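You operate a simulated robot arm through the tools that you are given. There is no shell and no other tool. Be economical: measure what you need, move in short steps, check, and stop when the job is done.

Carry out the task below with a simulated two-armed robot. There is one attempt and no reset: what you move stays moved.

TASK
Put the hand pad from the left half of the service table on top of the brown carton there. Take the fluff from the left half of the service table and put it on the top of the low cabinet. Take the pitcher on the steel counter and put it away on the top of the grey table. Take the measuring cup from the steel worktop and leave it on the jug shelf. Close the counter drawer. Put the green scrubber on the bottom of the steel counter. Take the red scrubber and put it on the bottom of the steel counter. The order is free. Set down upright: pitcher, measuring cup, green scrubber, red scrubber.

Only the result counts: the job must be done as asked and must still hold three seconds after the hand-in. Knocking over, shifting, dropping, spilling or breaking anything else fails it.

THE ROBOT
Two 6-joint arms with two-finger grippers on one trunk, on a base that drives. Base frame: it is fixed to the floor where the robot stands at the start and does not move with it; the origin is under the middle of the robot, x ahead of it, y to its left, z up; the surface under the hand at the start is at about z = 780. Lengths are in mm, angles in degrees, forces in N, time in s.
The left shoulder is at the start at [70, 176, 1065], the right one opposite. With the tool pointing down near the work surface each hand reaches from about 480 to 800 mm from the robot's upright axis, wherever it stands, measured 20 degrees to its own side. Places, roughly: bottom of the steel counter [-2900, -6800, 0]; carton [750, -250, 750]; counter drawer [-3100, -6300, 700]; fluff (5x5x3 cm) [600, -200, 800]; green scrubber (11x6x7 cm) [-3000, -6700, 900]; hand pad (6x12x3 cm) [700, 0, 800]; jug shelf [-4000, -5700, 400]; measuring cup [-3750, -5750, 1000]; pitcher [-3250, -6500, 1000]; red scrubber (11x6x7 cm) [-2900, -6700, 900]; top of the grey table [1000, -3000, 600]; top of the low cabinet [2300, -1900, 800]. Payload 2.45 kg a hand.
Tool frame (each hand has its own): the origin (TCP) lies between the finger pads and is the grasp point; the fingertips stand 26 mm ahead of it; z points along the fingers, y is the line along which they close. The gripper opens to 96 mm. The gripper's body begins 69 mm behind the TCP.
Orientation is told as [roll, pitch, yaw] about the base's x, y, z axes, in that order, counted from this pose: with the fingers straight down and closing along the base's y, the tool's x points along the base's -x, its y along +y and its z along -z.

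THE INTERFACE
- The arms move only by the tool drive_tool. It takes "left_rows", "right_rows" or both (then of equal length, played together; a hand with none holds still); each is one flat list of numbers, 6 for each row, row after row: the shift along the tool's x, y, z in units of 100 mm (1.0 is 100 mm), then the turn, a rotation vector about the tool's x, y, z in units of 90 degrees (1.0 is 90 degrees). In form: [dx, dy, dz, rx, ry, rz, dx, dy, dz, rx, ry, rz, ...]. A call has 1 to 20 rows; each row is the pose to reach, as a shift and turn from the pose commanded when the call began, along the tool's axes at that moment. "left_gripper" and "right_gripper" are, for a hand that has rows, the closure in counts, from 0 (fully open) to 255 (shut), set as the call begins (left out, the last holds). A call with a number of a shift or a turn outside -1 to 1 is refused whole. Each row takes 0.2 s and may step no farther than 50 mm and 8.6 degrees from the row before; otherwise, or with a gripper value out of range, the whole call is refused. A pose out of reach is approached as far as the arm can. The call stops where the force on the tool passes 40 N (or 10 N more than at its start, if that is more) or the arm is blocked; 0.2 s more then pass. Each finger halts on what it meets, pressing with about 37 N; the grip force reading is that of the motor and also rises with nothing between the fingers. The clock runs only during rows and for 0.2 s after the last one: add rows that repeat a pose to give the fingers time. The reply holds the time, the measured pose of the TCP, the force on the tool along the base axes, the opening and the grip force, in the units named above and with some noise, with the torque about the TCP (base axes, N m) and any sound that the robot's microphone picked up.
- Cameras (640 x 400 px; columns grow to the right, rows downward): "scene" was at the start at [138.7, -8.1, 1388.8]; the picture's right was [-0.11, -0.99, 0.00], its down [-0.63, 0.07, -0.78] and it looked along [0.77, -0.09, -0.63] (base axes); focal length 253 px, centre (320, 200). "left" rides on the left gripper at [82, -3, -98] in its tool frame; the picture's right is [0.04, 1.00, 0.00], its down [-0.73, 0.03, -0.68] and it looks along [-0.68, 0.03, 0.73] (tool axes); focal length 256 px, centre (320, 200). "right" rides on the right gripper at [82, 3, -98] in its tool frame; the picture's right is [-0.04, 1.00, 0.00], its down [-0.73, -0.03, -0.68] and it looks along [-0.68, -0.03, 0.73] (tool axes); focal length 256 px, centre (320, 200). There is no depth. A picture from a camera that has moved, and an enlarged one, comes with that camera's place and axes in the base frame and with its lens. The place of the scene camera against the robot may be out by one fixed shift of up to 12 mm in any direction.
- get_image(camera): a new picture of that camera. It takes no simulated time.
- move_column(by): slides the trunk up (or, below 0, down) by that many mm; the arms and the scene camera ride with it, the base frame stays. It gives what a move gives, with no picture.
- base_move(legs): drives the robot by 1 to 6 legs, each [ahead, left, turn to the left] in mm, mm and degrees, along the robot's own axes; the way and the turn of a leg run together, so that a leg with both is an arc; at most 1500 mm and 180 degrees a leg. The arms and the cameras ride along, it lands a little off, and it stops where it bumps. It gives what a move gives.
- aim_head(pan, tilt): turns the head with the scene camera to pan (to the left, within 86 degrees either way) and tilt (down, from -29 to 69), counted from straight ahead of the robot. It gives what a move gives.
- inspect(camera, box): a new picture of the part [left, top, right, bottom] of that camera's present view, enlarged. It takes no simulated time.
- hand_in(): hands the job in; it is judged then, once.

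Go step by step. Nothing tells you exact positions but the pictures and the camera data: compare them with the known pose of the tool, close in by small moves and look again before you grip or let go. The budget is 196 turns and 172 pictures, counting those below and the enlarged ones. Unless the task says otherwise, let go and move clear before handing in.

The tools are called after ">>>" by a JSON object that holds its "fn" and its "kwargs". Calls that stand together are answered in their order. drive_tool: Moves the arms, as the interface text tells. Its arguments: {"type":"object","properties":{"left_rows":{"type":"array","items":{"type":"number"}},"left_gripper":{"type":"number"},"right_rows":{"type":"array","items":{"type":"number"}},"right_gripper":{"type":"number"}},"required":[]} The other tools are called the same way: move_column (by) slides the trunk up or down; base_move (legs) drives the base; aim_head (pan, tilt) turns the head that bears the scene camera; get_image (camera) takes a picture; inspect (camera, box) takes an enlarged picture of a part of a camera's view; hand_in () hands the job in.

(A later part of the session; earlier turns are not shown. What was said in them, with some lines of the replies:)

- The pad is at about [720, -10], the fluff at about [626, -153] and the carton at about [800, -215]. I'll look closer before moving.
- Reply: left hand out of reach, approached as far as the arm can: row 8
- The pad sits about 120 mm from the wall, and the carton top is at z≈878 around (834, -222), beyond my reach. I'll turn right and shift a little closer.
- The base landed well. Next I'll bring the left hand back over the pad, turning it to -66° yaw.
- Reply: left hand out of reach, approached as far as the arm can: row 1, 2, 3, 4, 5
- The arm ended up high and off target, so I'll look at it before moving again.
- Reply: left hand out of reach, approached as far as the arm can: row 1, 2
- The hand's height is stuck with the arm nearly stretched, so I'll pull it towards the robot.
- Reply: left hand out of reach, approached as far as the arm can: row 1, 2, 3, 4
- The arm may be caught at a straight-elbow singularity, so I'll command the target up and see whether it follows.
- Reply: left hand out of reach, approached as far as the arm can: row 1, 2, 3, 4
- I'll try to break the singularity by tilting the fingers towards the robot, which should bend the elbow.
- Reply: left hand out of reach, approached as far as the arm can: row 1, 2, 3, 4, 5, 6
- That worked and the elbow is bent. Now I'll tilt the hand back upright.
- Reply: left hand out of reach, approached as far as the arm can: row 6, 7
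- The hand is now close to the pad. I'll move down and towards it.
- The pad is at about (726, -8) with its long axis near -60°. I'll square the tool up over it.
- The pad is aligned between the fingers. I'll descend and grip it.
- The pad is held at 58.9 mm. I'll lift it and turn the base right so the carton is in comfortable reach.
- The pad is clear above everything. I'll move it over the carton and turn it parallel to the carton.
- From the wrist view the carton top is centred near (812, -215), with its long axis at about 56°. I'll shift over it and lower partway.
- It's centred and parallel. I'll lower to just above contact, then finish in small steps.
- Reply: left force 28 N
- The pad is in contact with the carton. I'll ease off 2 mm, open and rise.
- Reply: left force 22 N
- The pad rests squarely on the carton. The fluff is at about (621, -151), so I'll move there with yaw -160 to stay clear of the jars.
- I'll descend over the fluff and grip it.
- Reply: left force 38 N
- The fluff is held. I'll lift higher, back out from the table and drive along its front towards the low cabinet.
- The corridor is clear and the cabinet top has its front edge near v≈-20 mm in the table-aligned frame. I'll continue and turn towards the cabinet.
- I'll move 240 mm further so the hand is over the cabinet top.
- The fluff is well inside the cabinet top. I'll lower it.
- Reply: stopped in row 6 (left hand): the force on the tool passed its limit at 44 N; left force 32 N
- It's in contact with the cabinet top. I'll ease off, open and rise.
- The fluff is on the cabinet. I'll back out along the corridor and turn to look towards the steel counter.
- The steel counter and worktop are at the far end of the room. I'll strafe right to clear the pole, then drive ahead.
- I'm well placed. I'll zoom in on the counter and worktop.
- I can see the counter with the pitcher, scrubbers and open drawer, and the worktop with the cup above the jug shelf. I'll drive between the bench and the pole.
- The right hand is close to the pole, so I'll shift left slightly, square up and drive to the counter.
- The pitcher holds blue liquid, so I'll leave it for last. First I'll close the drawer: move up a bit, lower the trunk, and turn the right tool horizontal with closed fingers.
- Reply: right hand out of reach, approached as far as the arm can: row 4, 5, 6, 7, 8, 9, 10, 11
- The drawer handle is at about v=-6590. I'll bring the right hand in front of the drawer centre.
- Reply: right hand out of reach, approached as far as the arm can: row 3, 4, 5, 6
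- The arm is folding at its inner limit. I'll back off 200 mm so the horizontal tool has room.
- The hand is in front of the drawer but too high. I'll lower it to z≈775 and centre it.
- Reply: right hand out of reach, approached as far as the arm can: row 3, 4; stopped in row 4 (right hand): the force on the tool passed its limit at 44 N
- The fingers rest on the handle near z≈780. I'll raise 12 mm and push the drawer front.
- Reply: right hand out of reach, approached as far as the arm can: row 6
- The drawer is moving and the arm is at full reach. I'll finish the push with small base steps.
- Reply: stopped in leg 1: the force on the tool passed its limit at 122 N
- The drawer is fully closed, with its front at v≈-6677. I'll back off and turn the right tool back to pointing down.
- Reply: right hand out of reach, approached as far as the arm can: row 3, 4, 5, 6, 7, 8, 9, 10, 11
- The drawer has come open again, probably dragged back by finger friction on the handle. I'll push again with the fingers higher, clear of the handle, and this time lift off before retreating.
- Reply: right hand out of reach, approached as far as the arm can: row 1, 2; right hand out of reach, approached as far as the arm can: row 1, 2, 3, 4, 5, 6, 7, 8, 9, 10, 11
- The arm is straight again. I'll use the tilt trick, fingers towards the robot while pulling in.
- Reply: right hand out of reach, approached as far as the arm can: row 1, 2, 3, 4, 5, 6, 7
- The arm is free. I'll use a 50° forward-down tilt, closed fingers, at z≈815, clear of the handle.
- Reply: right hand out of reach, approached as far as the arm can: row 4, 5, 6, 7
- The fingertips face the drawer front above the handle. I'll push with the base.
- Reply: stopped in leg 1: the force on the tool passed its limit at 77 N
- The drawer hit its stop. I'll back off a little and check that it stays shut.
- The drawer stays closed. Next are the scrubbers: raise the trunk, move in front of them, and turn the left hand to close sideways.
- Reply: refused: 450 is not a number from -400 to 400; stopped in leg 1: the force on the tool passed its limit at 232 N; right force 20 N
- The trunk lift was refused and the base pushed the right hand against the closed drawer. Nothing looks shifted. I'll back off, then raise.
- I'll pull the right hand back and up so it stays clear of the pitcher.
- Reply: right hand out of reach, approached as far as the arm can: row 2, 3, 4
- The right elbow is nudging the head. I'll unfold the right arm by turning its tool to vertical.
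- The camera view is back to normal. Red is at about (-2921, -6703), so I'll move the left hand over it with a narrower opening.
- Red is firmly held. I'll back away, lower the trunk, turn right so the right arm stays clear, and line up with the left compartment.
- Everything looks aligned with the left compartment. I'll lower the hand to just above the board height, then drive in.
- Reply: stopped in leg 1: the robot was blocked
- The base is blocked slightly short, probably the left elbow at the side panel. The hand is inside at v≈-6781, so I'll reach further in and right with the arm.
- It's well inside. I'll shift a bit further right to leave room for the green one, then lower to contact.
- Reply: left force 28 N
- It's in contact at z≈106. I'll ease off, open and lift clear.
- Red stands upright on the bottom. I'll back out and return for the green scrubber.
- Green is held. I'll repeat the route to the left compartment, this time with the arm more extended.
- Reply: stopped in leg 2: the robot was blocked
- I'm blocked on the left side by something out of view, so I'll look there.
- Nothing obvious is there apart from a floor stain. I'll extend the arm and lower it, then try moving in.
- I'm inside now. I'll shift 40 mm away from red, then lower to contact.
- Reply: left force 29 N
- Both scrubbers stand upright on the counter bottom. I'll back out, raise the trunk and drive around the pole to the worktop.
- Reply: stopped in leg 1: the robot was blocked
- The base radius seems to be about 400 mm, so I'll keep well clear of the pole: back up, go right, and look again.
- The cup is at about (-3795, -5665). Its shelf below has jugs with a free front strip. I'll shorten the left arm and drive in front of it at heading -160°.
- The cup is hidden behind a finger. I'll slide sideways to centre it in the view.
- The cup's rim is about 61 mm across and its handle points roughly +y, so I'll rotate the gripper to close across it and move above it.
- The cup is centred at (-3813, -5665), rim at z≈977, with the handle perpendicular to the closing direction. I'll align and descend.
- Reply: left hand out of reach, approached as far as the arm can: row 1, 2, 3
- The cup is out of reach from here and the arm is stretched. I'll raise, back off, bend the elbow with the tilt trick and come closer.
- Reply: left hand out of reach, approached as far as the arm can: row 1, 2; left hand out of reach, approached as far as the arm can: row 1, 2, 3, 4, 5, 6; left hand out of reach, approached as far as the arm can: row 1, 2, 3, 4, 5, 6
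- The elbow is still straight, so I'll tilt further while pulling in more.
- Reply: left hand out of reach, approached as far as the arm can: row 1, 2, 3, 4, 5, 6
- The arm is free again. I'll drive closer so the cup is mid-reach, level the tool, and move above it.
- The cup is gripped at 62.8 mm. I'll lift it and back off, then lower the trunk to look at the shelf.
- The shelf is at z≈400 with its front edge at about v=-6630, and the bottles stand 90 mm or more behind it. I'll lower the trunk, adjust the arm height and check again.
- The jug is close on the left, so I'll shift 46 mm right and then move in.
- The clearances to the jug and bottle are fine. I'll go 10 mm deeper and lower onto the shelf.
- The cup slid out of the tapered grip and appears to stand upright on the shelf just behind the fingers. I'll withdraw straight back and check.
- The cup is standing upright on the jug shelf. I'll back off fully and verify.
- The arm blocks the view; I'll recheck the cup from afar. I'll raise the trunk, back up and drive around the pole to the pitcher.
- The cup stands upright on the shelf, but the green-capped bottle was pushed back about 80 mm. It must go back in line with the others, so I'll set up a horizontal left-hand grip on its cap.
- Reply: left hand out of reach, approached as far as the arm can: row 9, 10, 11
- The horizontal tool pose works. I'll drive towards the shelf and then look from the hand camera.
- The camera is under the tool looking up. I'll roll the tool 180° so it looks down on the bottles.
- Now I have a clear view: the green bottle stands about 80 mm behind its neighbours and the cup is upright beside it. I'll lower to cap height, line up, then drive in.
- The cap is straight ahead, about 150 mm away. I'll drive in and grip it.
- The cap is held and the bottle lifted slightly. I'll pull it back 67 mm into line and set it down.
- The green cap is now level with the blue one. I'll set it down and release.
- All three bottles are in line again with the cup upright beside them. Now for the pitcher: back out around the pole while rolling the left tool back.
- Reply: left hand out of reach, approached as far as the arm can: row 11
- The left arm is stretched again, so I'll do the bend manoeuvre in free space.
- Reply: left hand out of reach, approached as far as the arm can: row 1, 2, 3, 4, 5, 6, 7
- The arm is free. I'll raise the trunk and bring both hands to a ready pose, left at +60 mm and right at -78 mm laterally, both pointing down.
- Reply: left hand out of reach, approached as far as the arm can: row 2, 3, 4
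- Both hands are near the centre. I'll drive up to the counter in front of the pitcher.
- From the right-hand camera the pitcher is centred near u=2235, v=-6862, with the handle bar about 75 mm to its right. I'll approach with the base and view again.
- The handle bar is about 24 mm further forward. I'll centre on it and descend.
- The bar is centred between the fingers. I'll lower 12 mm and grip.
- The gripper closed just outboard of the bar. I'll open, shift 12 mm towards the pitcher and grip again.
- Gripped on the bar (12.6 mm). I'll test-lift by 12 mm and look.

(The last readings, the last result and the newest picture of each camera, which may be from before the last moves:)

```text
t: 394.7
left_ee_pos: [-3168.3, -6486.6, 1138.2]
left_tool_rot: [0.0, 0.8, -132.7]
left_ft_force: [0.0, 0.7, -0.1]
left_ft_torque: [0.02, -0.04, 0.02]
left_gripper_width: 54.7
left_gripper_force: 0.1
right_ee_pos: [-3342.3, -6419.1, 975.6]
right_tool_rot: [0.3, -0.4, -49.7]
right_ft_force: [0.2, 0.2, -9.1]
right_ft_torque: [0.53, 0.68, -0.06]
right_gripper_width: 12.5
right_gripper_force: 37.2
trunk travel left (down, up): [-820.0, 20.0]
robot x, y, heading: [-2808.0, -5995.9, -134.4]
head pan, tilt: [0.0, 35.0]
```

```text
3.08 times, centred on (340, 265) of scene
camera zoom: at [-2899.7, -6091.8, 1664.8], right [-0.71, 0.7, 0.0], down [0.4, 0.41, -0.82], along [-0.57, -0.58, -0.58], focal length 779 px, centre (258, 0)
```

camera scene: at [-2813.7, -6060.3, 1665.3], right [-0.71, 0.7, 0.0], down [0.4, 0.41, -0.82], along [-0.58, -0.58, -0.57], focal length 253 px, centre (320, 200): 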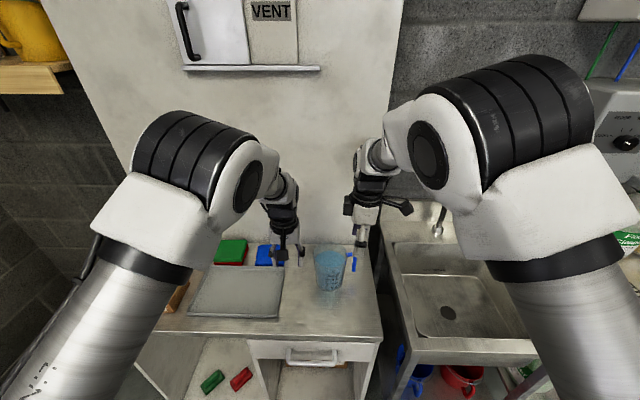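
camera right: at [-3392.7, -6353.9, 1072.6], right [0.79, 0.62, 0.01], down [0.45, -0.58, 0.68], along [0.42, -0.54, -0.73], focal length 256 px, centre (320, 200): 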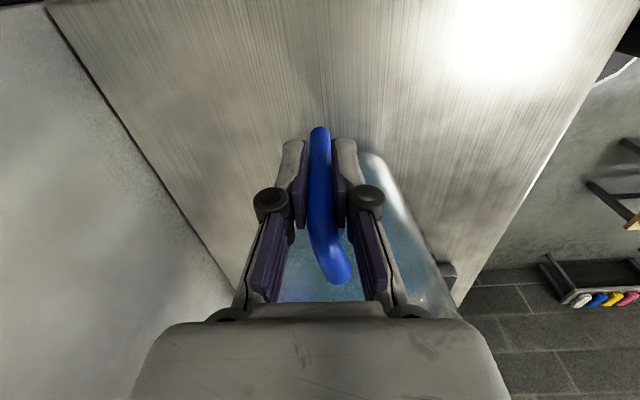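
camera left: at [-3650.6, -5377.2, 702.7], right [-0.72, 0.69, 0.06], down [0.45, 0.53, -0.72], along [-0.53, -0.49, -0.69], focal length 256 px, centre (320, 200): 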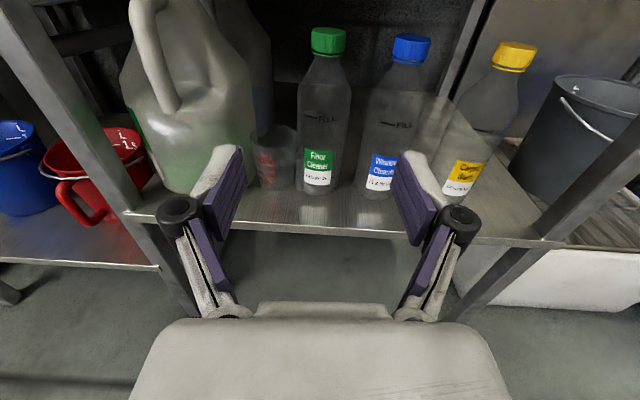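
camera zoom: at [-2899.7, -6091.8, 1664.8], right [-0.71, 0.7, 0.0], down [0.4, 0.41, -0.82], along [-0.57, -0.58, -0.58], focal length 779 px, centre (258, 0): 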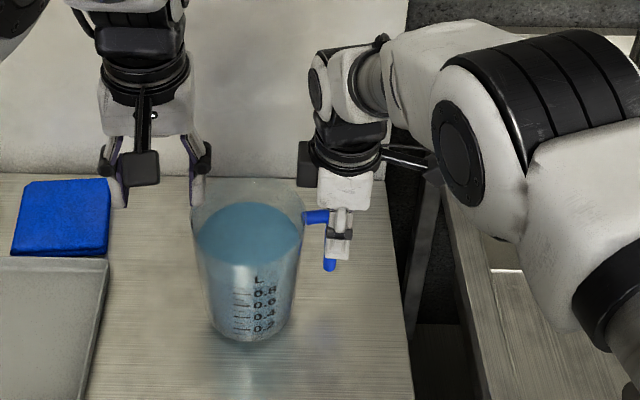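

The whole weight (about 9 N) is held with no droop. I'll lift further and check for creep.

>>> {"fn": "drive_tool", "kwargs": {"right_rows": [0, 0, -0.1, 0, 0, 0, 0, 0, -0.2, 0, 0, 0, 0, 0, -0.3, 0, 0, 0, 0, 0, -0.4, 0, 0, 0, 0, 0, -0.5, 0, 0, 0, 0, 0, -0.5, 0, 0, 0, 0, 0, -0.5, 0, 0, 0, 0, 0, -0.5, 0, 0, 0, 0, 0, -0.5, 0, 0, 0, 0, 0, -0.5, 0, 0, 0, 0, 0, -0.5, 0, 0, 0]}}

>>> {"fn": "inspect", "kwargs": {"camera": "right", "box": [240, 100, 440, 310]}}

>>> {"fn": "inspect", "kwargs": {"camera": "scene", "box": [260, 180, 420, 330]}}

```text
t: 397.1
left_ee_pos: [-3165.3, -6486.7, 1137.9]
left_tool_rot: [-0.1, 0.7, -132.7]
left_ft_force: [-0.5, -1.4, 0.0]
left_ft_torque: [0.03, -0.01, 0.0]
left_gripper_width: 54.4
left_gripper_force: 0.1
right_ee_pos: [-3342.9, -6417.1, 1024.6]
right_tool_rot: [0.3, -0.3, -49.8]
right_ft_force: [0.9, -0.6, -10.1]
right_ft_torque: [0.46, 0.71, 0.04]
right_gripper_width: 12.6
right_gripper_force: 37.4
trunk travel left (down, up): [-820.0, 20.0]
robot x, y, heading: [-2805.4, -5992.8, -134.6]
head pan, tilt: [0.0, 35.0]
```

```text
1.90 times, centred on (340, 205) of right
camera zoom: at [-3393.4, -6353.0, 1122.8], right [0.79, 0.62, 0.01], down [0.45, -0.58, 0.68], along [0.42, -0.54, -0.73], focal length 488 px, centre (282, 190)
```

zoom: 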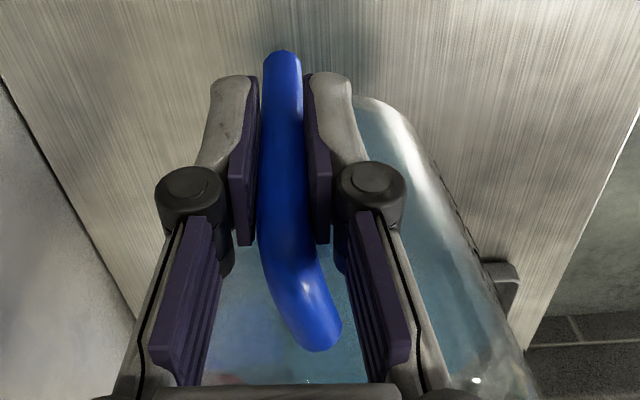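

```text
2.67 times, centred on (340, 255) of scene
camera zoom: at [-2899.3, -6091.4, 1664.8], right [-0.71, 0.7, 0.0], down [0.4, 0.41, -0.82], along [-0.57, -0.58, -0.57], focal length 675 px, centre (267, 53)
```

zoom: 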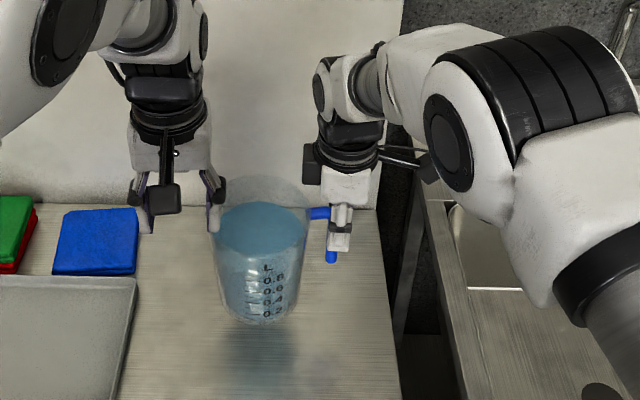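

The hold is steady. I'll move the left hand clear and back away towards the room.

>>> {"fn": "drive_tool", "kwargs": {"left_rows": [0, 0.2, -0.2, 0, 0, 0, 0, 0.4, -0.4, 0, 0, 0, 0, 0.6, -0.5, 0, 0, 0, 0, 0.8, -0.5, 0, 0, 0]}}

>>> {"fn": "base_move", "kwargs": {"legs": [[-300, 0, 0]]}}

>>> {"fn": "inspect", "kwargs": {"camera": "right", "box": [240, 100, 440, 310]}}

```text
t: 398.1
left_ee_pos: [-3107.7, -6542.5, 1189.9]
left_tool_rot: [-0.1, 0.6, -132.7]
left_ft_force: [0.3, 0.4, -0.3]
left_ft_torque: [-0.01, 0.02, -0.01]
left_gripper_width: 54.6
left_gripper_force: 0.0
right_ee_pos: [-3342.5, -6417.3, 1025.1]
right_tool_rot: [0.3, -0.3, -49.7]
right_ft_force: [0.0, -0.5, -9.5]
right_ft_torque: [0.49, 0.68, -0.01]
right_gripper_width: 12.8
right_gripper_force: 37.1
trunk travel left (down, up): [-820.0, 20.0]
robot x, y, heading: [-2801.0, -5990.1, -134.7]
head pan, tilt: [0.0, 35.0]
```

```text
t: 400.1
left_ee_pos: [-2905.9, -6332.8, 1187.3]
left_tool_rot: [0.1, 0.7, -133.2]
left_ft_force: [-0.1, -0.3, 0.2]
left_ft_torque: [0.04, -0.02, -0.02]
left_gripper_width: 54.7
left_gripper_force: 0.1
right_ee_pos: [-3138.6, -6205.1, 1024.0]
right_tool_rot: [0.4, -0.4, -50.1]
right_ft_force: [-0.2, 0.7, -9.9]
right_ft_torque: [0.54, 0.68, -0.02]
right_gripper_width: 12.7
right_gripper_force: 36.8
trunk travel left (down, up): [-820.0, 20.0]
robot x, y, heading: [-2594.1, -5784.3, -134.8]
head pan, tilt: [0.0, 35.0]
```

```text
1.90 times, centred on (340, 205) of right
camera zoom: at [-3189.1, -6141.4, 1121.6], right [0.79, 0.61, 0.01], down [0.44, -0.58, 0.68], along [0.42, -0.54, -0.73], focal length 488 px, centre (282, 190)
```

zoom: 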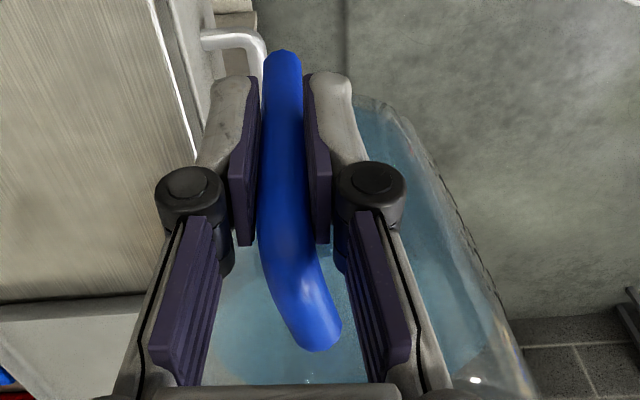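

>>> {"fn": "base_move", "kwargs": {"legs": [[-970, 40, 0], [-683, -603, 0], [-683, -603, 0]]}}

>>> {"fn": "inspect", "kwargs": {"camera": "right", "box": [240, 100, 440, 310]}}

```text
t: 413.9
left_ee_pos: [-2128.1, -3869.4, 1188.6]
left_tool_rot: [-0.2, 0.9, -130.6]
left_ft_force: [-0.2, 0.3, -0.1]
left_ft_torque: [0.06, 0.01, 0.0]
left_gripper_width: 54.6
left_gripper_force: 0.1
right_ee_pos: [-2366.0, -3752.4, 1024.9]
right_tool_rot: [0.3, -0.5, -47.5]
right_ft_force: [0.0, -0.2, -9.9]
right_ft_torque: [0.48, 0.73, -0.02]
right_gripper_width: 12.7
right_gripper_force: 37.2
trunk travel left (down, up): [-820.0, 20.0]
robot x, y, heading: [-1847.8, -3309.4, -132.4]
head pan, tilt: [0.0, 35.0]
```

```text
1.90 times, centred on (340, 205) of right
camera zoom: at [-2419.2, -3690.6, 1122.4], right [0.76, 0.65, 0.01], down [0.47, -0.56, 0.68], along [0.44, -0.52, -0.73], focal length 488 px, centre (282, 190)
```

zoom: 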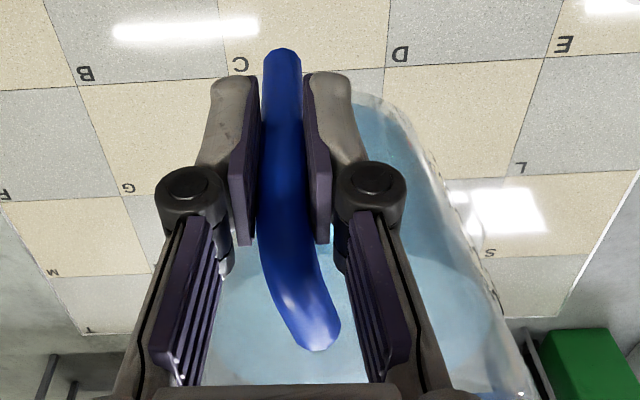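

>>> {"fn": "base_move", "kwargs": {"legs": [[-1490, 72, 0]]}}

>>> {"fn": "base_move", "kwargs": {"legs": [[-1200, 58, 0]]}}

>>> {"fn": "get_image", "kwargs": {"camera": "scene"}}

```text
t: 421.4
left_ee_pos: [-1054.0, -2801.7, 1188.0]
left_tool_rot: [0.1, 0.9, -129.8]
left_ft_force: [1.2, -0.1, -0.5]
left_ft_torque: [0.02, -0.02, 0.02]
left_gripper_width: 54.8
left_gripper_force: 0.1
right_ee_pos: [-1294.4, -2687.5, 1023.9]
right_tool_rot: [0.3, -0.3, -46.6]
right_ft_force: [-0.7, 0.2, -9.6]
right_ft_torque: [0.42, 0.75, 0.01]
right_gripper_width: 12.5
right_gripper_force: 37.4
trunk travel left (down, up): [-820.0, 20.0]
robot x, y, heading: [-775.1, -2235.9, -131.7]
head pan, tilt: [0.0, 35.0]
```

```text
t: 427.5
left_ee_pos: [-200.9, -1926.7, 1188.5]
left_tool_rot: [0.0, 0.8, -130.8]
left_ft_force: [0.0, 0.6, 0.4]
left_ft_torque: [-0.01, -0.03, 0.0]
left_gripper_width: 54.5
left_gripper_force: 0.1
right_ee_pos: [-439.2, -1809.1, 1024.9]
right_tool_rot: [0.4, -0.5, -47.7]
right_ft_force: [-0.9, 0.2, -8.8]
right_ft_torque: [0.47, 0.73, -0.02]
right_gripper_width: 12.6
right_gripper_force: 37.1
trunk travel left (down, up): [-820.0, 20.0]
robot x, y, heading: [81.2, -1364.5, -132.6]
head pan, tilt: [0.0, 35.0]
```

```text
22 pictures are left
camera scene: at [-7.0, -1469.3, 1664.7], right [-0.74, 0.68, 0.0], down [0.39, 0.42, -0.82], along [-0.55, -0.6, -0.58], focal length 253 px, centre (320, 200)
```

scene: 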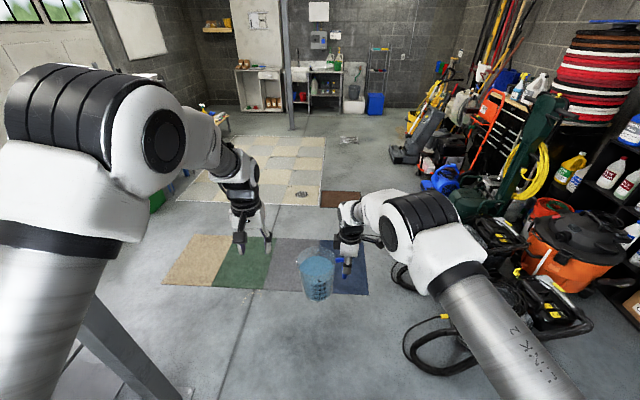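

I'm in the corridor entrance. I'll go to its centreline, then slide left along the grey table.

>>> {"fn": "base_move", "kwargs": {"legs": [[-300, 13, 0], [0, 0, -2.4]]}}

>>> {"fn": "base_move", "kwargs": {"legs": [[0, 1000, 0], [0, 540, 0]]}}

>>> {"fn": "get_image", "kwargs": {"camera": "scene"}}

```text
t: 429.9
left_ee_pos: [-15.6, -1706.1, 1189.0]
left_tool_rot: [-0.1, 0.6, -133.4]
left_ft_force: [0.3, 0.2, 0.5]
left_ft_torque: [-0.01, 0.0, -0.01]
left_gripper_width: 54.5
left_gripper_force: 0.0
right_ee_pos: [-248.2, -1578.3, 1024.4]
right_tool_rot: [0.3, -0.2, -50.4]
right_ft_force: [-0.3, -0.8, -9.5]
right_ft_torque: [0.56, 0.68, -0.01]
right_gripper_width: 12.4
right_gripper_force: 36.9
trunk travel left (down, up): [-820.0, 20.0]
robot x, y, heading: [293.1, -1161.2, -135.2]
head pan, tilt: [0.0, 35.0]
```

```text
t: 433.2
left_ee_pos: [364.9, -2107.4, 1190.0]
left_tool_rot: [-0.1, 0.7, -135.2]
left_ft_force: [-1.2, 1.0, -0.2]
left_ft_torque: [-0.18, -0.04, -0.02]
left_gripper_width: 54.7
left_gripper_force: 0.0
right_ee_pos: [140.8, -1976.8, 1022.7]
right_tool_rot: [0.3, -0.4, -51.9]
right_ft_force: [0.2, 0.8, -10.5]
right_ft_torque: [0.48, 0.64, 0.01]
right_gripper_width: 12.6
right_gripper_force: 36.7
trunk travel left (down, up): [-820.0, 20.0]
robot x, y, heading: [693.2, -1576.8, -136.8]
head pan, tilt: [0.0, 35.0]
stopped in leg 1: the force on the tool passed its limit at 178 N (the readings are from after the stop); the commanded pose is now the measured one
```

```text
21 pictures are left
camera scene: at [594.8, -1668.4, 1664.9], right [-0.69, 0.73, 0.0], down [0.42, 0.39, -0.82], along [-0.6, -0.56, -0.57], focal length 253 px, centre (320, 200)
```

scene: 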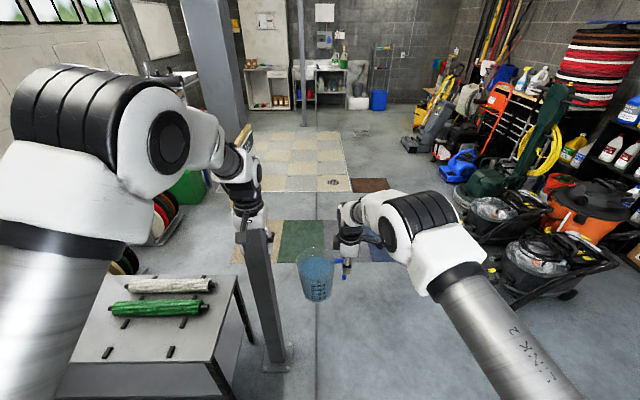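

The left hand bumped the sign on the pole, so I'll move away from it, then turn to drive along the corridor with the arms facing forward.

>>> {"fn": "base_move", "kwargs": {"legs": [[0, -330, 0]]}}

>>> {"fn": "get_image", "kwargs": {"camera": "scene"}}

```text
t: 435.4
left_ee_pos: [137.8, -1866.8, 1188.1]
left_tool_rot: [-0.2, 0.9, -135.1]
left_ft_force: [0.7, -0.2, -0.3]
left_ft_torque: [0.0, -0.02, -0.03]
left_gripper_width: 54.6
left_gripper_force: 0.0
right_ee_pos: [-86.1, -1737.9, 1024.1]
right_tool_rot: [0.2, -0.4, -51.6]
right_ft_force: [-0.6, -0.4, -10.1]
right_ft_torque: [0.55, 0.66, 0.01]
right_gripper_width: 12.6
right_gripper_force: 37.1
trunk travel left (down, up): [-820.0, 20.0]
robot x, y, heading: [463.5, -1331.3, -136.8]
head pan, tilt: [0.0, 35.0]
```

```text
20 pictures are left
camera scene: at [367.0, -1428.3, 1664.8], right [-0.69, 0.73, 0.0], down [0.42, 0.4, -0.82], along [-0.6, -0.56, -0.57], focal length 253 px, centre (320, 200)
```

scene: 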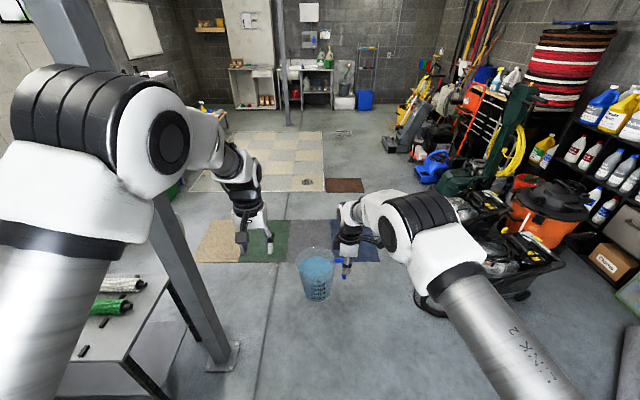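

>>> {"fn": "base_move", "kwargs": {"legs": [[0, 0, 91]]}}

>>> {"fn": "base_move", "kwargs": {"legs": [[1130, 0, 0]]}}

>>> {"fn": "aim_head", "kwargs": {"pan": -60, "tilt": 40}}

>>> {"fn": "get_image", "kwargs": {"camera": "scene"}}

```text
t: 439.7
left_ee_pos: [1014.9, -1629.3, 1188.7]
left_tool_rot: [-0.1, 0.8, -41.8]
left_ft_force: [0.1, -0.7, 0.5]
left_ft_torque: [-0.01, 0.02, -0.04]
left_gripper_width: 54.6
left_gripper_force: 0.1
right_ee_pos: [900.2, -1860.1, 1023.4]
right_tool_rot: [0.3, -0.4, 41.4]
right_ft_force: [-0.8, 0.3, -8.9]
right_ft_torque: [-0.7, 0.48, 0.0]
right_gripper_width: 12.5
right_gripper_force: 37.6
trunk travel left (down, up): [-820.0, 20.0]
robot x, y, heading: [464.1, -1330.8, -43.6]
head pan, tilt: [0.0, 35.0]
```

```text
t: 445.5
left_ee_pos: [1872.1, -2369.7, 1190.9]
left_tool_rot: [-0.1, 0.6, -39.5]
left_ft_force: [0.1, -0.5, -0.6]
left_ft_torque: [-0.04, 0.0, 0.04]
left_gripper_width: 54.7
left_gripper_force: 0.0
right_ee_pos: [1767.9, -2605.6, 1023.5]
right_tool_rot: [0.2, -0.4, 44.0]
right_ft_force: [-1.3, -0.6, -10.8]
right_ft_torque: [-0.71, 0.46, 0.01]
right_gripper_width: 12.5
right_gripper_force: 37.7
trunk travel left (down, up): [-820.0, 20.0]
robot x, y, heading: [1307.4, -2100.9, -40.8]
head pan, tilt: [0.0, 35.0]
```

```text
t: 446.8
left_ee_pos: [1873.5, -2369.7, 1190.5]
left_tool_rot: [-0.1, 0.8, -39.3]
left_ft_force: [0.0, -0.1, 0.3]
left_ft_torque: [0.0, 0.01, 0.01]
left_gripper_width: 54.4
left_gripper_force: 0.1
right_ee_pos: [1767.2, -2606.0, 1021.3]
right_tool_rot: [0.4, -0.5, 44.1]
right_ft_force: [0.7, 0.9, -9.8]
right_ft_torque: [-0.72, 0.47, 0.01]
right_gripper_width: 12.7
right_gripper_force: 37.0
trunk travel left (down, up): [-820.0, 20.0]
robot x, y, heading: [1312.5, -2095.1, -41.1]
head pan, tilt: [-60.0, 40.0]
```

```text
19 pictures are left
camera scene: at [1336.0, -2213.6, 1657.3], right [-0.98, 0.19, 0.0], down [0.12, 0.63, -0.77], along [-0.14, -0.75, -0.64], focal length 253 px, centre (320, 200)
```

scene: 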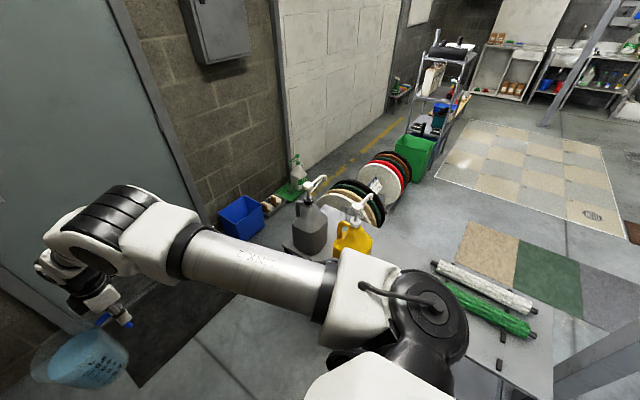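

I'll turn to face the grey table and line up with its free area.

>>> {"fn": "base_move", "kwargs": {"legs": [[0, 0, -94], [0, 180, 0]]}}

>>> {"fn": "aim_head", "kwargs": {"pan": 0, "tilt": 45}}

>>> {"fn": "get_image", "kwargs": {"camera": "scene"}}

```text
t: 452.2
left_ee_pos: [1138.4, -2767.2, 1190.0]
left_tool_rot: [0.1, 0.6, -131.8]
left_ft_force: [-0.5, -0.2, 0.4]
left_ft_torque: [0.0, -0.01, -0.01]
left_gripper_width: 54.4
left_gripper_force: 0.0
right_ee_pos: [907.5, -2652.3, 1023.2]
right_tool_rot: [0.3, -0.5, -48.3]
right_ft_force: [0.2, -0.6, -9.7]
right_ft_torque: [0.52, 0.66, 0.01]
right_gripper_width: 12.7
right_gripper_force: 36.7
trunk travel left (down, up): [-820.0, 20.0]
robot x, y, heading: [1438.1, -2217.3, -133.5]
head pan, tilt: [-60.0, 40.0]
```

```text
t: 453.6
left_ee_pos: [1140.7, -2769.1, 1189.1]
left_tool_rot: [0.0, 0.7, -131.8]
left_ft_force: [0.2, 0.7, -0.4]
left_ft_torque: [0.02, 0.0, 0.03]
left_gripper_width: 54.4
left_gripper_force: 0.1
right_ee_pos: [909.9, -2653.3, 1023.5]
right_tool_rot: [0.4, -0.4, -48.3]
right_ft_force: [0.4, 0.4, -10.2]
right_ft_torque: [0.49, 0.65, 0.02]
right_gripper_width: 12.4
right_gripper_force: 37.3
trunk travel left (down, up): [-820.0, 20.0]
robot x, y, heading: [1435.6, -2214.5, -133.5]
head pan, tilt: [0.0, 45.0]
```

```text
18 pictures are left
camera scene: at [1348.3, -2313.3, 1650.0], right [-0.73, 0.69, 0.0], down [0.49, 0.52, -0.71], along [-0.48, -0.51, -0.71], focal length 253 px, centre (320, 200)
```

scene: 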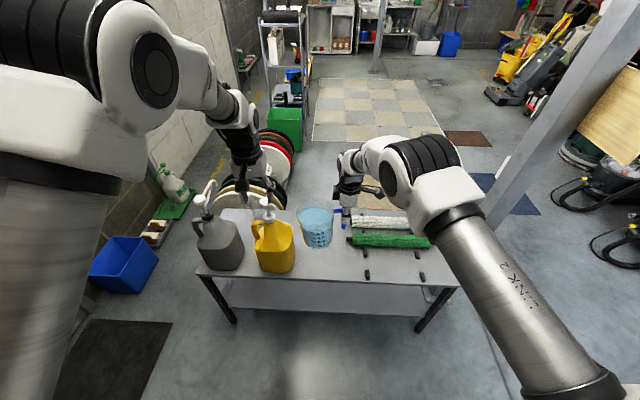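

The free zone lies between the yellow jug and the rollers; the table top is at z≈595. I'll pull the left hand back, then lower and move in.

>>> {"fn": "drive_tool", "kwargs": {"left_rows": [0.25, 0, -0.1, 0, 0, 0, 0.5, 0, -0.2, 0, 0, 0, 0.75, 0, -0.3, 0, 0, 0, 1.0, 0, -0.4, 0, 0, 0]}}

>>> {"fn": "base_move", "kwargs": {"legs": [[88, 28, 0]]}}

>>> {"fn": "move_column", "kwargs": {"by": -230}}

>>> {"fn": "get_image", "kwargs": {"camera": "scene"}}

```text
t: 454.6
left_ee_pos: [1205.9, -2694.1, 1230.7]
left_tool_rot: [-0.1, 0.7, -131.8]
left_ft_force: [0.3, 0.1, 1.2]
left_ft_torque: [-0.03, 0.01, 0.01]
left_gripper_width: 54.8
left_gripper_force: 0.1
right_ee_pos: [909.7, -2652.4, 1024.4]
right_tool_rot: [0.3, -0.3, -48.3]
right_ft_force: [0.6, 0.9, -9.7]
right_ft_torque: [0.47, 0.67, 0.0]
right_gripper_width: 12.4
right_gripper_force: 37.5
trunk travel left (down, up): [-820.0, 20.0]
robot x, y, heading: [1436.9, -2218.5, -133.1]
head pan, tilt: [0.0, 45.0]
```

```text
t: 455.7
left_ee_pos: [1166.8, -2775.1, 1231.9]
left_tool_rot: [-0.1, 0.5, -131.8]
left_ft_force: [0.2, 0.8, 1.1]
left_ft_torque: [-0.07, -0.04, -0.01]
left_gripper_width: 54.7
left_gripper_force: 0.1
right_ee_pos: [871.8, -2732.2, 1025.7]
right_tool_rot: [0.2, -0.5, -48.3]
right_ft_force: [0.4, 0.1, -8.1]
right_ft_torque: [0.52, 0.65, 0.03]
right_gripper_width: 12.3
right_gripper_force: 36.9
trunk travel left (down, up): [-820.0, 20.0]
robot x, y, heading: [1396.0, -2303.1, -133.2]
head pan, tilt: [0.0, 45.0]
```

```text
t: 458.1
left_ee_pos: [1165.8, -2777.9, 998.9]
left_tool_rot: [-0.1, 0.8, -131.9]
left_ft_force: [-0.1, 0.2, 0.4]
left_ft_torque: [-0.01, -0.03, 0.01]
left_gripper_width: 54.4
left_gripper_force: 0.0
right_ee_pos: [870.5, -2735.4, 793.5]
right_tool_rot: [0.4, -0.4, -48.4]
right_ft_force: [-0.3, -0.7, -9.9]
right_ft_torque: [0.59, 0.67, 0.0]
right_gripper_width: 12.6
right_gripper_force: 36.6
trunk travel left (down, up): [-590.0, 250.0]
robot x, y, heading: [1399.9, -2297.3, -133.1]
head pan, tilt: [0.0, 45.0]
```

```text
17 pictures are left
camera scene: at [1309.4, -2395.7, 1420.1], right [-0.73, 0.69, 0.0], down [0.49, 0.52, -0.71], along [-0.48, -0.51, -0.71], focal length 253 px, centre (320, 200)
```

scene: 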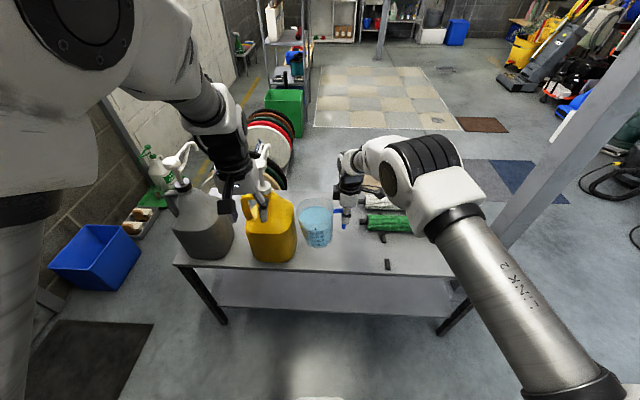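

The pitcher hangs above the free spot. I'll lower it in steps.

>>> {"fn": "drive_tool", "kwargs": {"right_rows": [0, 0, 0.15, 0, 0, 0, 0, 0, 0.3, 0, 0, 0, 0, 0, 0.45, 0, 0, 0, 0, 0, 0.6, 0, 0, 0, 0, 0, 0.72, 0, 0, 0, 0, 0, 0.8, 0, 0, 0]}}

>>> {"fn": "inspect", "kwargs": {"camera": "scene", "box": [240, 160, 420, 300]}}

```text
t: 459.5
left_ee_pos: [1167.9, -2774.1, 1002.2]
left_tool_rot: [0.0, 0.5, -131.8]
left_ft_force: [0.4, -0.4, 0.2]
left_ft_torque: [0.0, 0.01, -0.01]
left_gripper_width: 54.6
left_gripper_force: 0.0
right_ee_pos: [872.6, -2735.3, 719.6]
right_tool_rot: [-0.1, -0.4, -48.4]
right_ft_force: [-8.2, 4.8, 27.4]
right_ft_torque: [-0.29, -0.03, -0.02]
right_gripper_width: 12.6
right_gripper_force: 36.7
trunk travel left (down, up): [-590.0, 250.0]
robot x, y, heading: [1399.3, -2299.5, -133.4]
head pan, tilt: [0.0, 45.0]
```

```text
2.86 times, centred on (330, 230) of scene
camera zoom: at [1312.5, -2391.3, 1421.1], right [-0.73, 0.69, 0.0], down [0.48, 0.51, -0.71], along [-0.49, -0.52, -0.71], focal length 723 px, centre (291, 114)
```

zoom: 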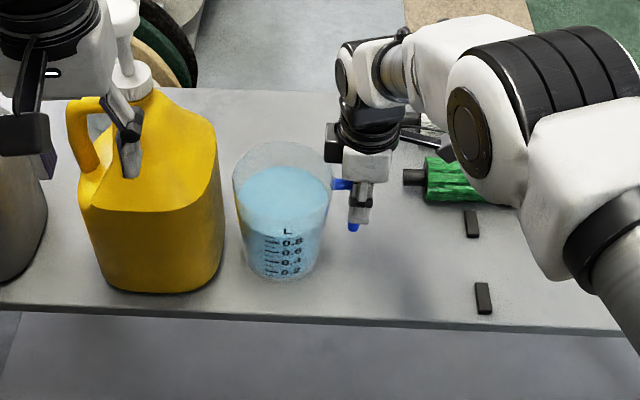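

The pitcher stands on the table. I'll ease off and open the right gripper.

>>> {"fn": "drive_tool", "kwargs": {"right_rows": [0, 0, -0.04, 0, 0, 0, 0, 0, -0.06, 0, 0, 0]}}

>>> {"fn": "drive_tool", "kwargs": {"right_rows": [0, 0, 0, 0, 0, 0, 0, 0, 0, 0, 0, 0, 0, 0, 0, 0, 0, 0], "right_gripper": 90}}

>>> {"fn": "get_image", "kwargs": {"camera": "right"}}

```text
t: 460.1
left_ee_pos: [1166.2, -2777.9, 999.6]
left_tool_rot: [-0.2, 0.7, -131.8]
left_ft_force: [0.5, -0.3, -1.1]
left_ft_torque: [0.0, -0.05, -0.01]
left_gripper_width: 54.8
left_gripper_force: 0.1
right_ee_pos: [872.4, -2732.8, 719.4]
right_tool_rot: [0.6, -0.4, -48.3]
right_ft_force: [-0.2, -1.5, -3.6]
right_ft_torque: [0.27, 0.41, -0.04]
right_gripper_width: 12.5
right_gripper_force: 36.7
trunk travel left (down, up): [-590.0, 250.0]
robot x, y, heading: [1399.4, -2299.9, -133.3]
head pan, tilt: [0.0, 45.0]
```

```text
t: 460.9
left_ee_pos: [1166.4, -2776.1, 999.7]
left_tool_rot: [-0.1, 0.7, -131.9]
left_ft_force: [-0.3, 0.1, 0.5]
left_ft_torque: [-0.01, -0.01, 0.0]
left_gripper_width: 54.5
left_gripper_force: 0.1
right_ee_pos: [871.9, -2733.7, 721.8]
right_tool_rot: [0.4, -0.4, -48.2]
right_ft_force: [-0.5, 0.3, 0.8]
right_ft_torque: [0.0, 0.0, 0.0]
right_gripper_width: 62.0
right_gripper_force: 0.1
trunk travel left (down, up): [-590.0, 250.0]
robot x, y, heading: [1398.5, -2298.8, -133.3]
head pan, tilt: [0.0, 45.0]
```

```text
15 pictures are left
camera right: at [819.3, -2671.7, 818.8], right [0.77, 0.63, 0.01], down [0.46, -0.57, 0.68], along [0.44, -0.53, -0.73], focal length 256 px, centre (320, 200)
```

right: 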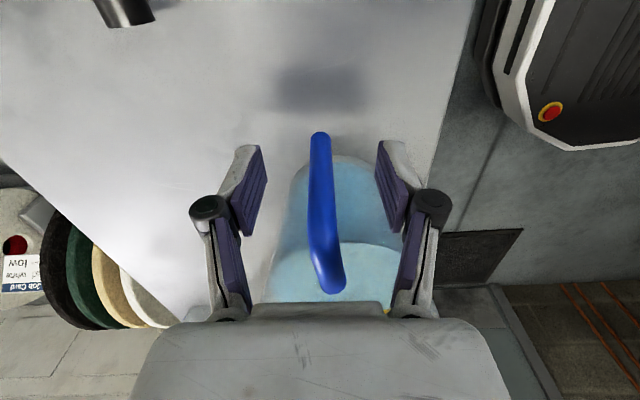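

The gripper is open clear of the bar. I'll move straight up and check.

>>> {"fn": "drive_tool", "kwargs": {"right_rows": [0.06, 0, -0.3, 0, 0, 0, 0.08, 0, -0.65, 0, 0, 0, 0.08, 0, -1.0, 0, 0, 0]}}

>>> {"fn": "drive_tool", "kwargs": {"right_rows": [0, 0, -0.3, 0, 0, 0, 0, 0, -0.65, 0, 0, 0, 0, 0, -1.0, 0, 0, 0]}}

>>> {"fn": "base_move", "kwargs": {"legs": [[-70, 0, 0]]}}

>>> {"fn": "get_image", "kwargs": {"camera": "scene"}}

```text
t: 461.7
left_ee_pos: [1166.7, -2777.5, 1000.3]
left_tool_rot: [-0.1, 0.6, -131.8]
left_ft_force: [1.1, 0.1, -0.2]
left_ft_torque: [-0.07, -0.01, 0.01]
left_gripper_width: 54.5
left_gripper_force: 0.1
right_ee_pos: [868.5, -2728.9, 819.6]
right_tool_rot: [0.3, -0.3, -48.3]
right_ft_force: [-0.8, -0.2, -0.4]
right_ft_torque: [0.0, -0.03, 0.03]
right_gripper_width: 61.9
right_gripper_force: 0.1
trunk travel left (down, up): [-590.0, 250.0]
robot x, y, heading: [1399.1, -2302.9, -133.4]
head pan, tilt: [0.0, 45.0]
```

```text
t: 462.5
left_ee_pos: [1166.4, -2777.5, 1000.3]
left_tool_rot: [0.0, 0.6, -131.7]
left_ft_force: [-0.2, 0.0, -0.2]
left_ft_torque: [0.01, 0.03, 0.0]
left_gripper_width: 54.8
left_gripper_force: 0.1
right_ee_pos: [865.6, -2730.6, 919.0]
right_tool_rot: [0.5, -0.4, -48.3]
right_ft_force: [1.1, 0.1, -0.9]
right_ft_torque: [0.0, 0.0, 0.02]
right_gripper_width: 62.1
right_gripper_force: 0.0
trunk travel left (down, up): [-590.0, 250.0]
robot x, y, heading: [1396.7, -2298.2, -133.0]
head pan, tilt: [0.0, 45.0]
```

```text
t: 463.5
left_ee_pos: [1215.3, -2726.1, 1000.7]
left_tool_rot: [0.0, 0.5, -131.8]
left_ft_force: [0.1, 0.7, -0.1]
left_ft_torque: [-0.06, -0.01, 0.01]
left_gripper_width: 54.5
left_gripper_force: 0.1
right_ee_pos: [914.1, -2679.2, 919.4]
right_tool_rot: [0.3, -0.4, -48.3]
right_ft_force: [-0.4, 0.4, 0.4]
right_ft_torque: [-0.02, -0.02, -0.01]
right_gripper_width: 62.1
right_gripper_force: 0.0
trunk travel left (down, up): [-590.0, 250.0]
robot x, y, heading: [1446.9, -2253.5, -133.0]
head pan, tilt: [0.0, 45.0]
```

```text
14 pictures are left
camera scene: at [1359.4, -2342.7, 1420.2], right [-0.73, 0.69, 0.0], down [0.48, 0.51, -0.71], along [-0.48, -0.51, -0.71], focal length 253 px, centre (320, 200)
```

scene: 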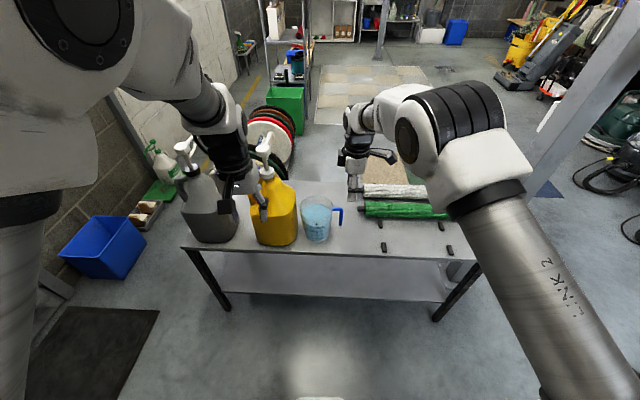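

The pitcher stands upright on the grey table. I'll take one look at the sign on the pole that I bumped earlier.

>>> {"fn": "aim_head", "kwargs": {"pan": -55, "tilt": 5}}

>>> {"fn": "get_image", "kwargs": {"camera": "scene"}}

```text
t: 464.7
left_ee_pos: [1214.8, -2725.0, 999.6]
left_tool_rot: [-0.1, 0.6, -131.8]
left_ft_force: [-0.3, 0.7, 0.5]
left_ft_torque: [-0.01, -0.02, 0.02]
left_gripper_width: 54.4
left_gripper_force: 0.1
right_ee_pos: [914.2, -2678.6, 919.3]
right_tool_rot: [0.3, -0.4, -48.4]
right_ft_force: [0.6, 0.2, 0.8]
right_ft_torque: [0.03, -0.01, -0.02]
right_gripper_width: 62.0
right_gripper_force: 0.1
trunk travel left (down, up): [-590.0, 250.0]
robot x, y, heading: [1446.5, -2252.7, -133.5]
head pan, tilt: [-55.0, 5.0]
```

```text
13 pictures are left
camera scene: at [1324.0, -2270.7, 1483.2], right [0.14, 0.99, 0.0], down [0.09, -0.01, -1.0], along [-0.99, 0.14, -0.09], focal length 253 px, centre (320, 200)
```

scene: 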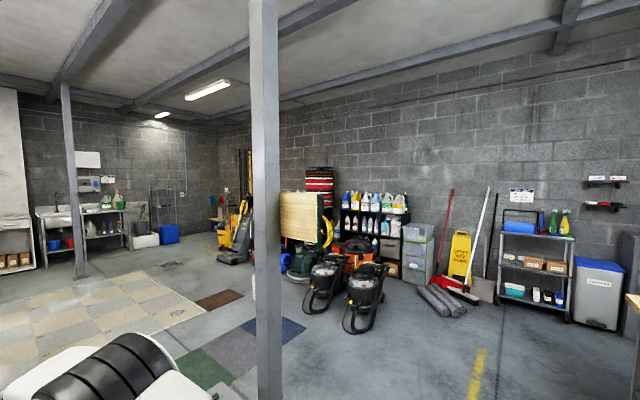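

The sign is still mounted on its pole. All the tasks are done and both hands are clear, so I'm handing in.

>>> {"fn": "hand_in", "kwargs": {}}

```text
The job is handed in.
```

I finished all seven tasks and handed the job in, but three mishaps along the way could count against it.

**Placements**
- The hand pad is on the brown carton and the fluff is on top of the low cabinet. I checked both when I set them down, but didn't look at them again before handing in.
- The counter drawer is closed. It dragged open after my first push, so I closed it again, and it was still shut in later pictures.
- The red and green scrubbers stand upright on the bottom of the steel counter.
- The measuring cup stands upright on the jug shelf.
- The pitcher stands upright on the grey table, and I saw no spill.

**Mishaps**
- **Bottle on the jug shelf:** the cup slipped out of the grip as I lowered it, and the green-capped bottle was pushed back about 80 mm. I put the bottle back in line with the others, about 5–20 mm to one side of where it was so it clears the cup.
- **Closed drawer:** the right hand was driven against the closed drawer with about 230 N when a trunk move was refused. The counter and the things on it looked unmoved.
- **Pole near the grey table:** the left hand hit the sign or the pole there with about 180 N. The sign still looked in place afterwards.
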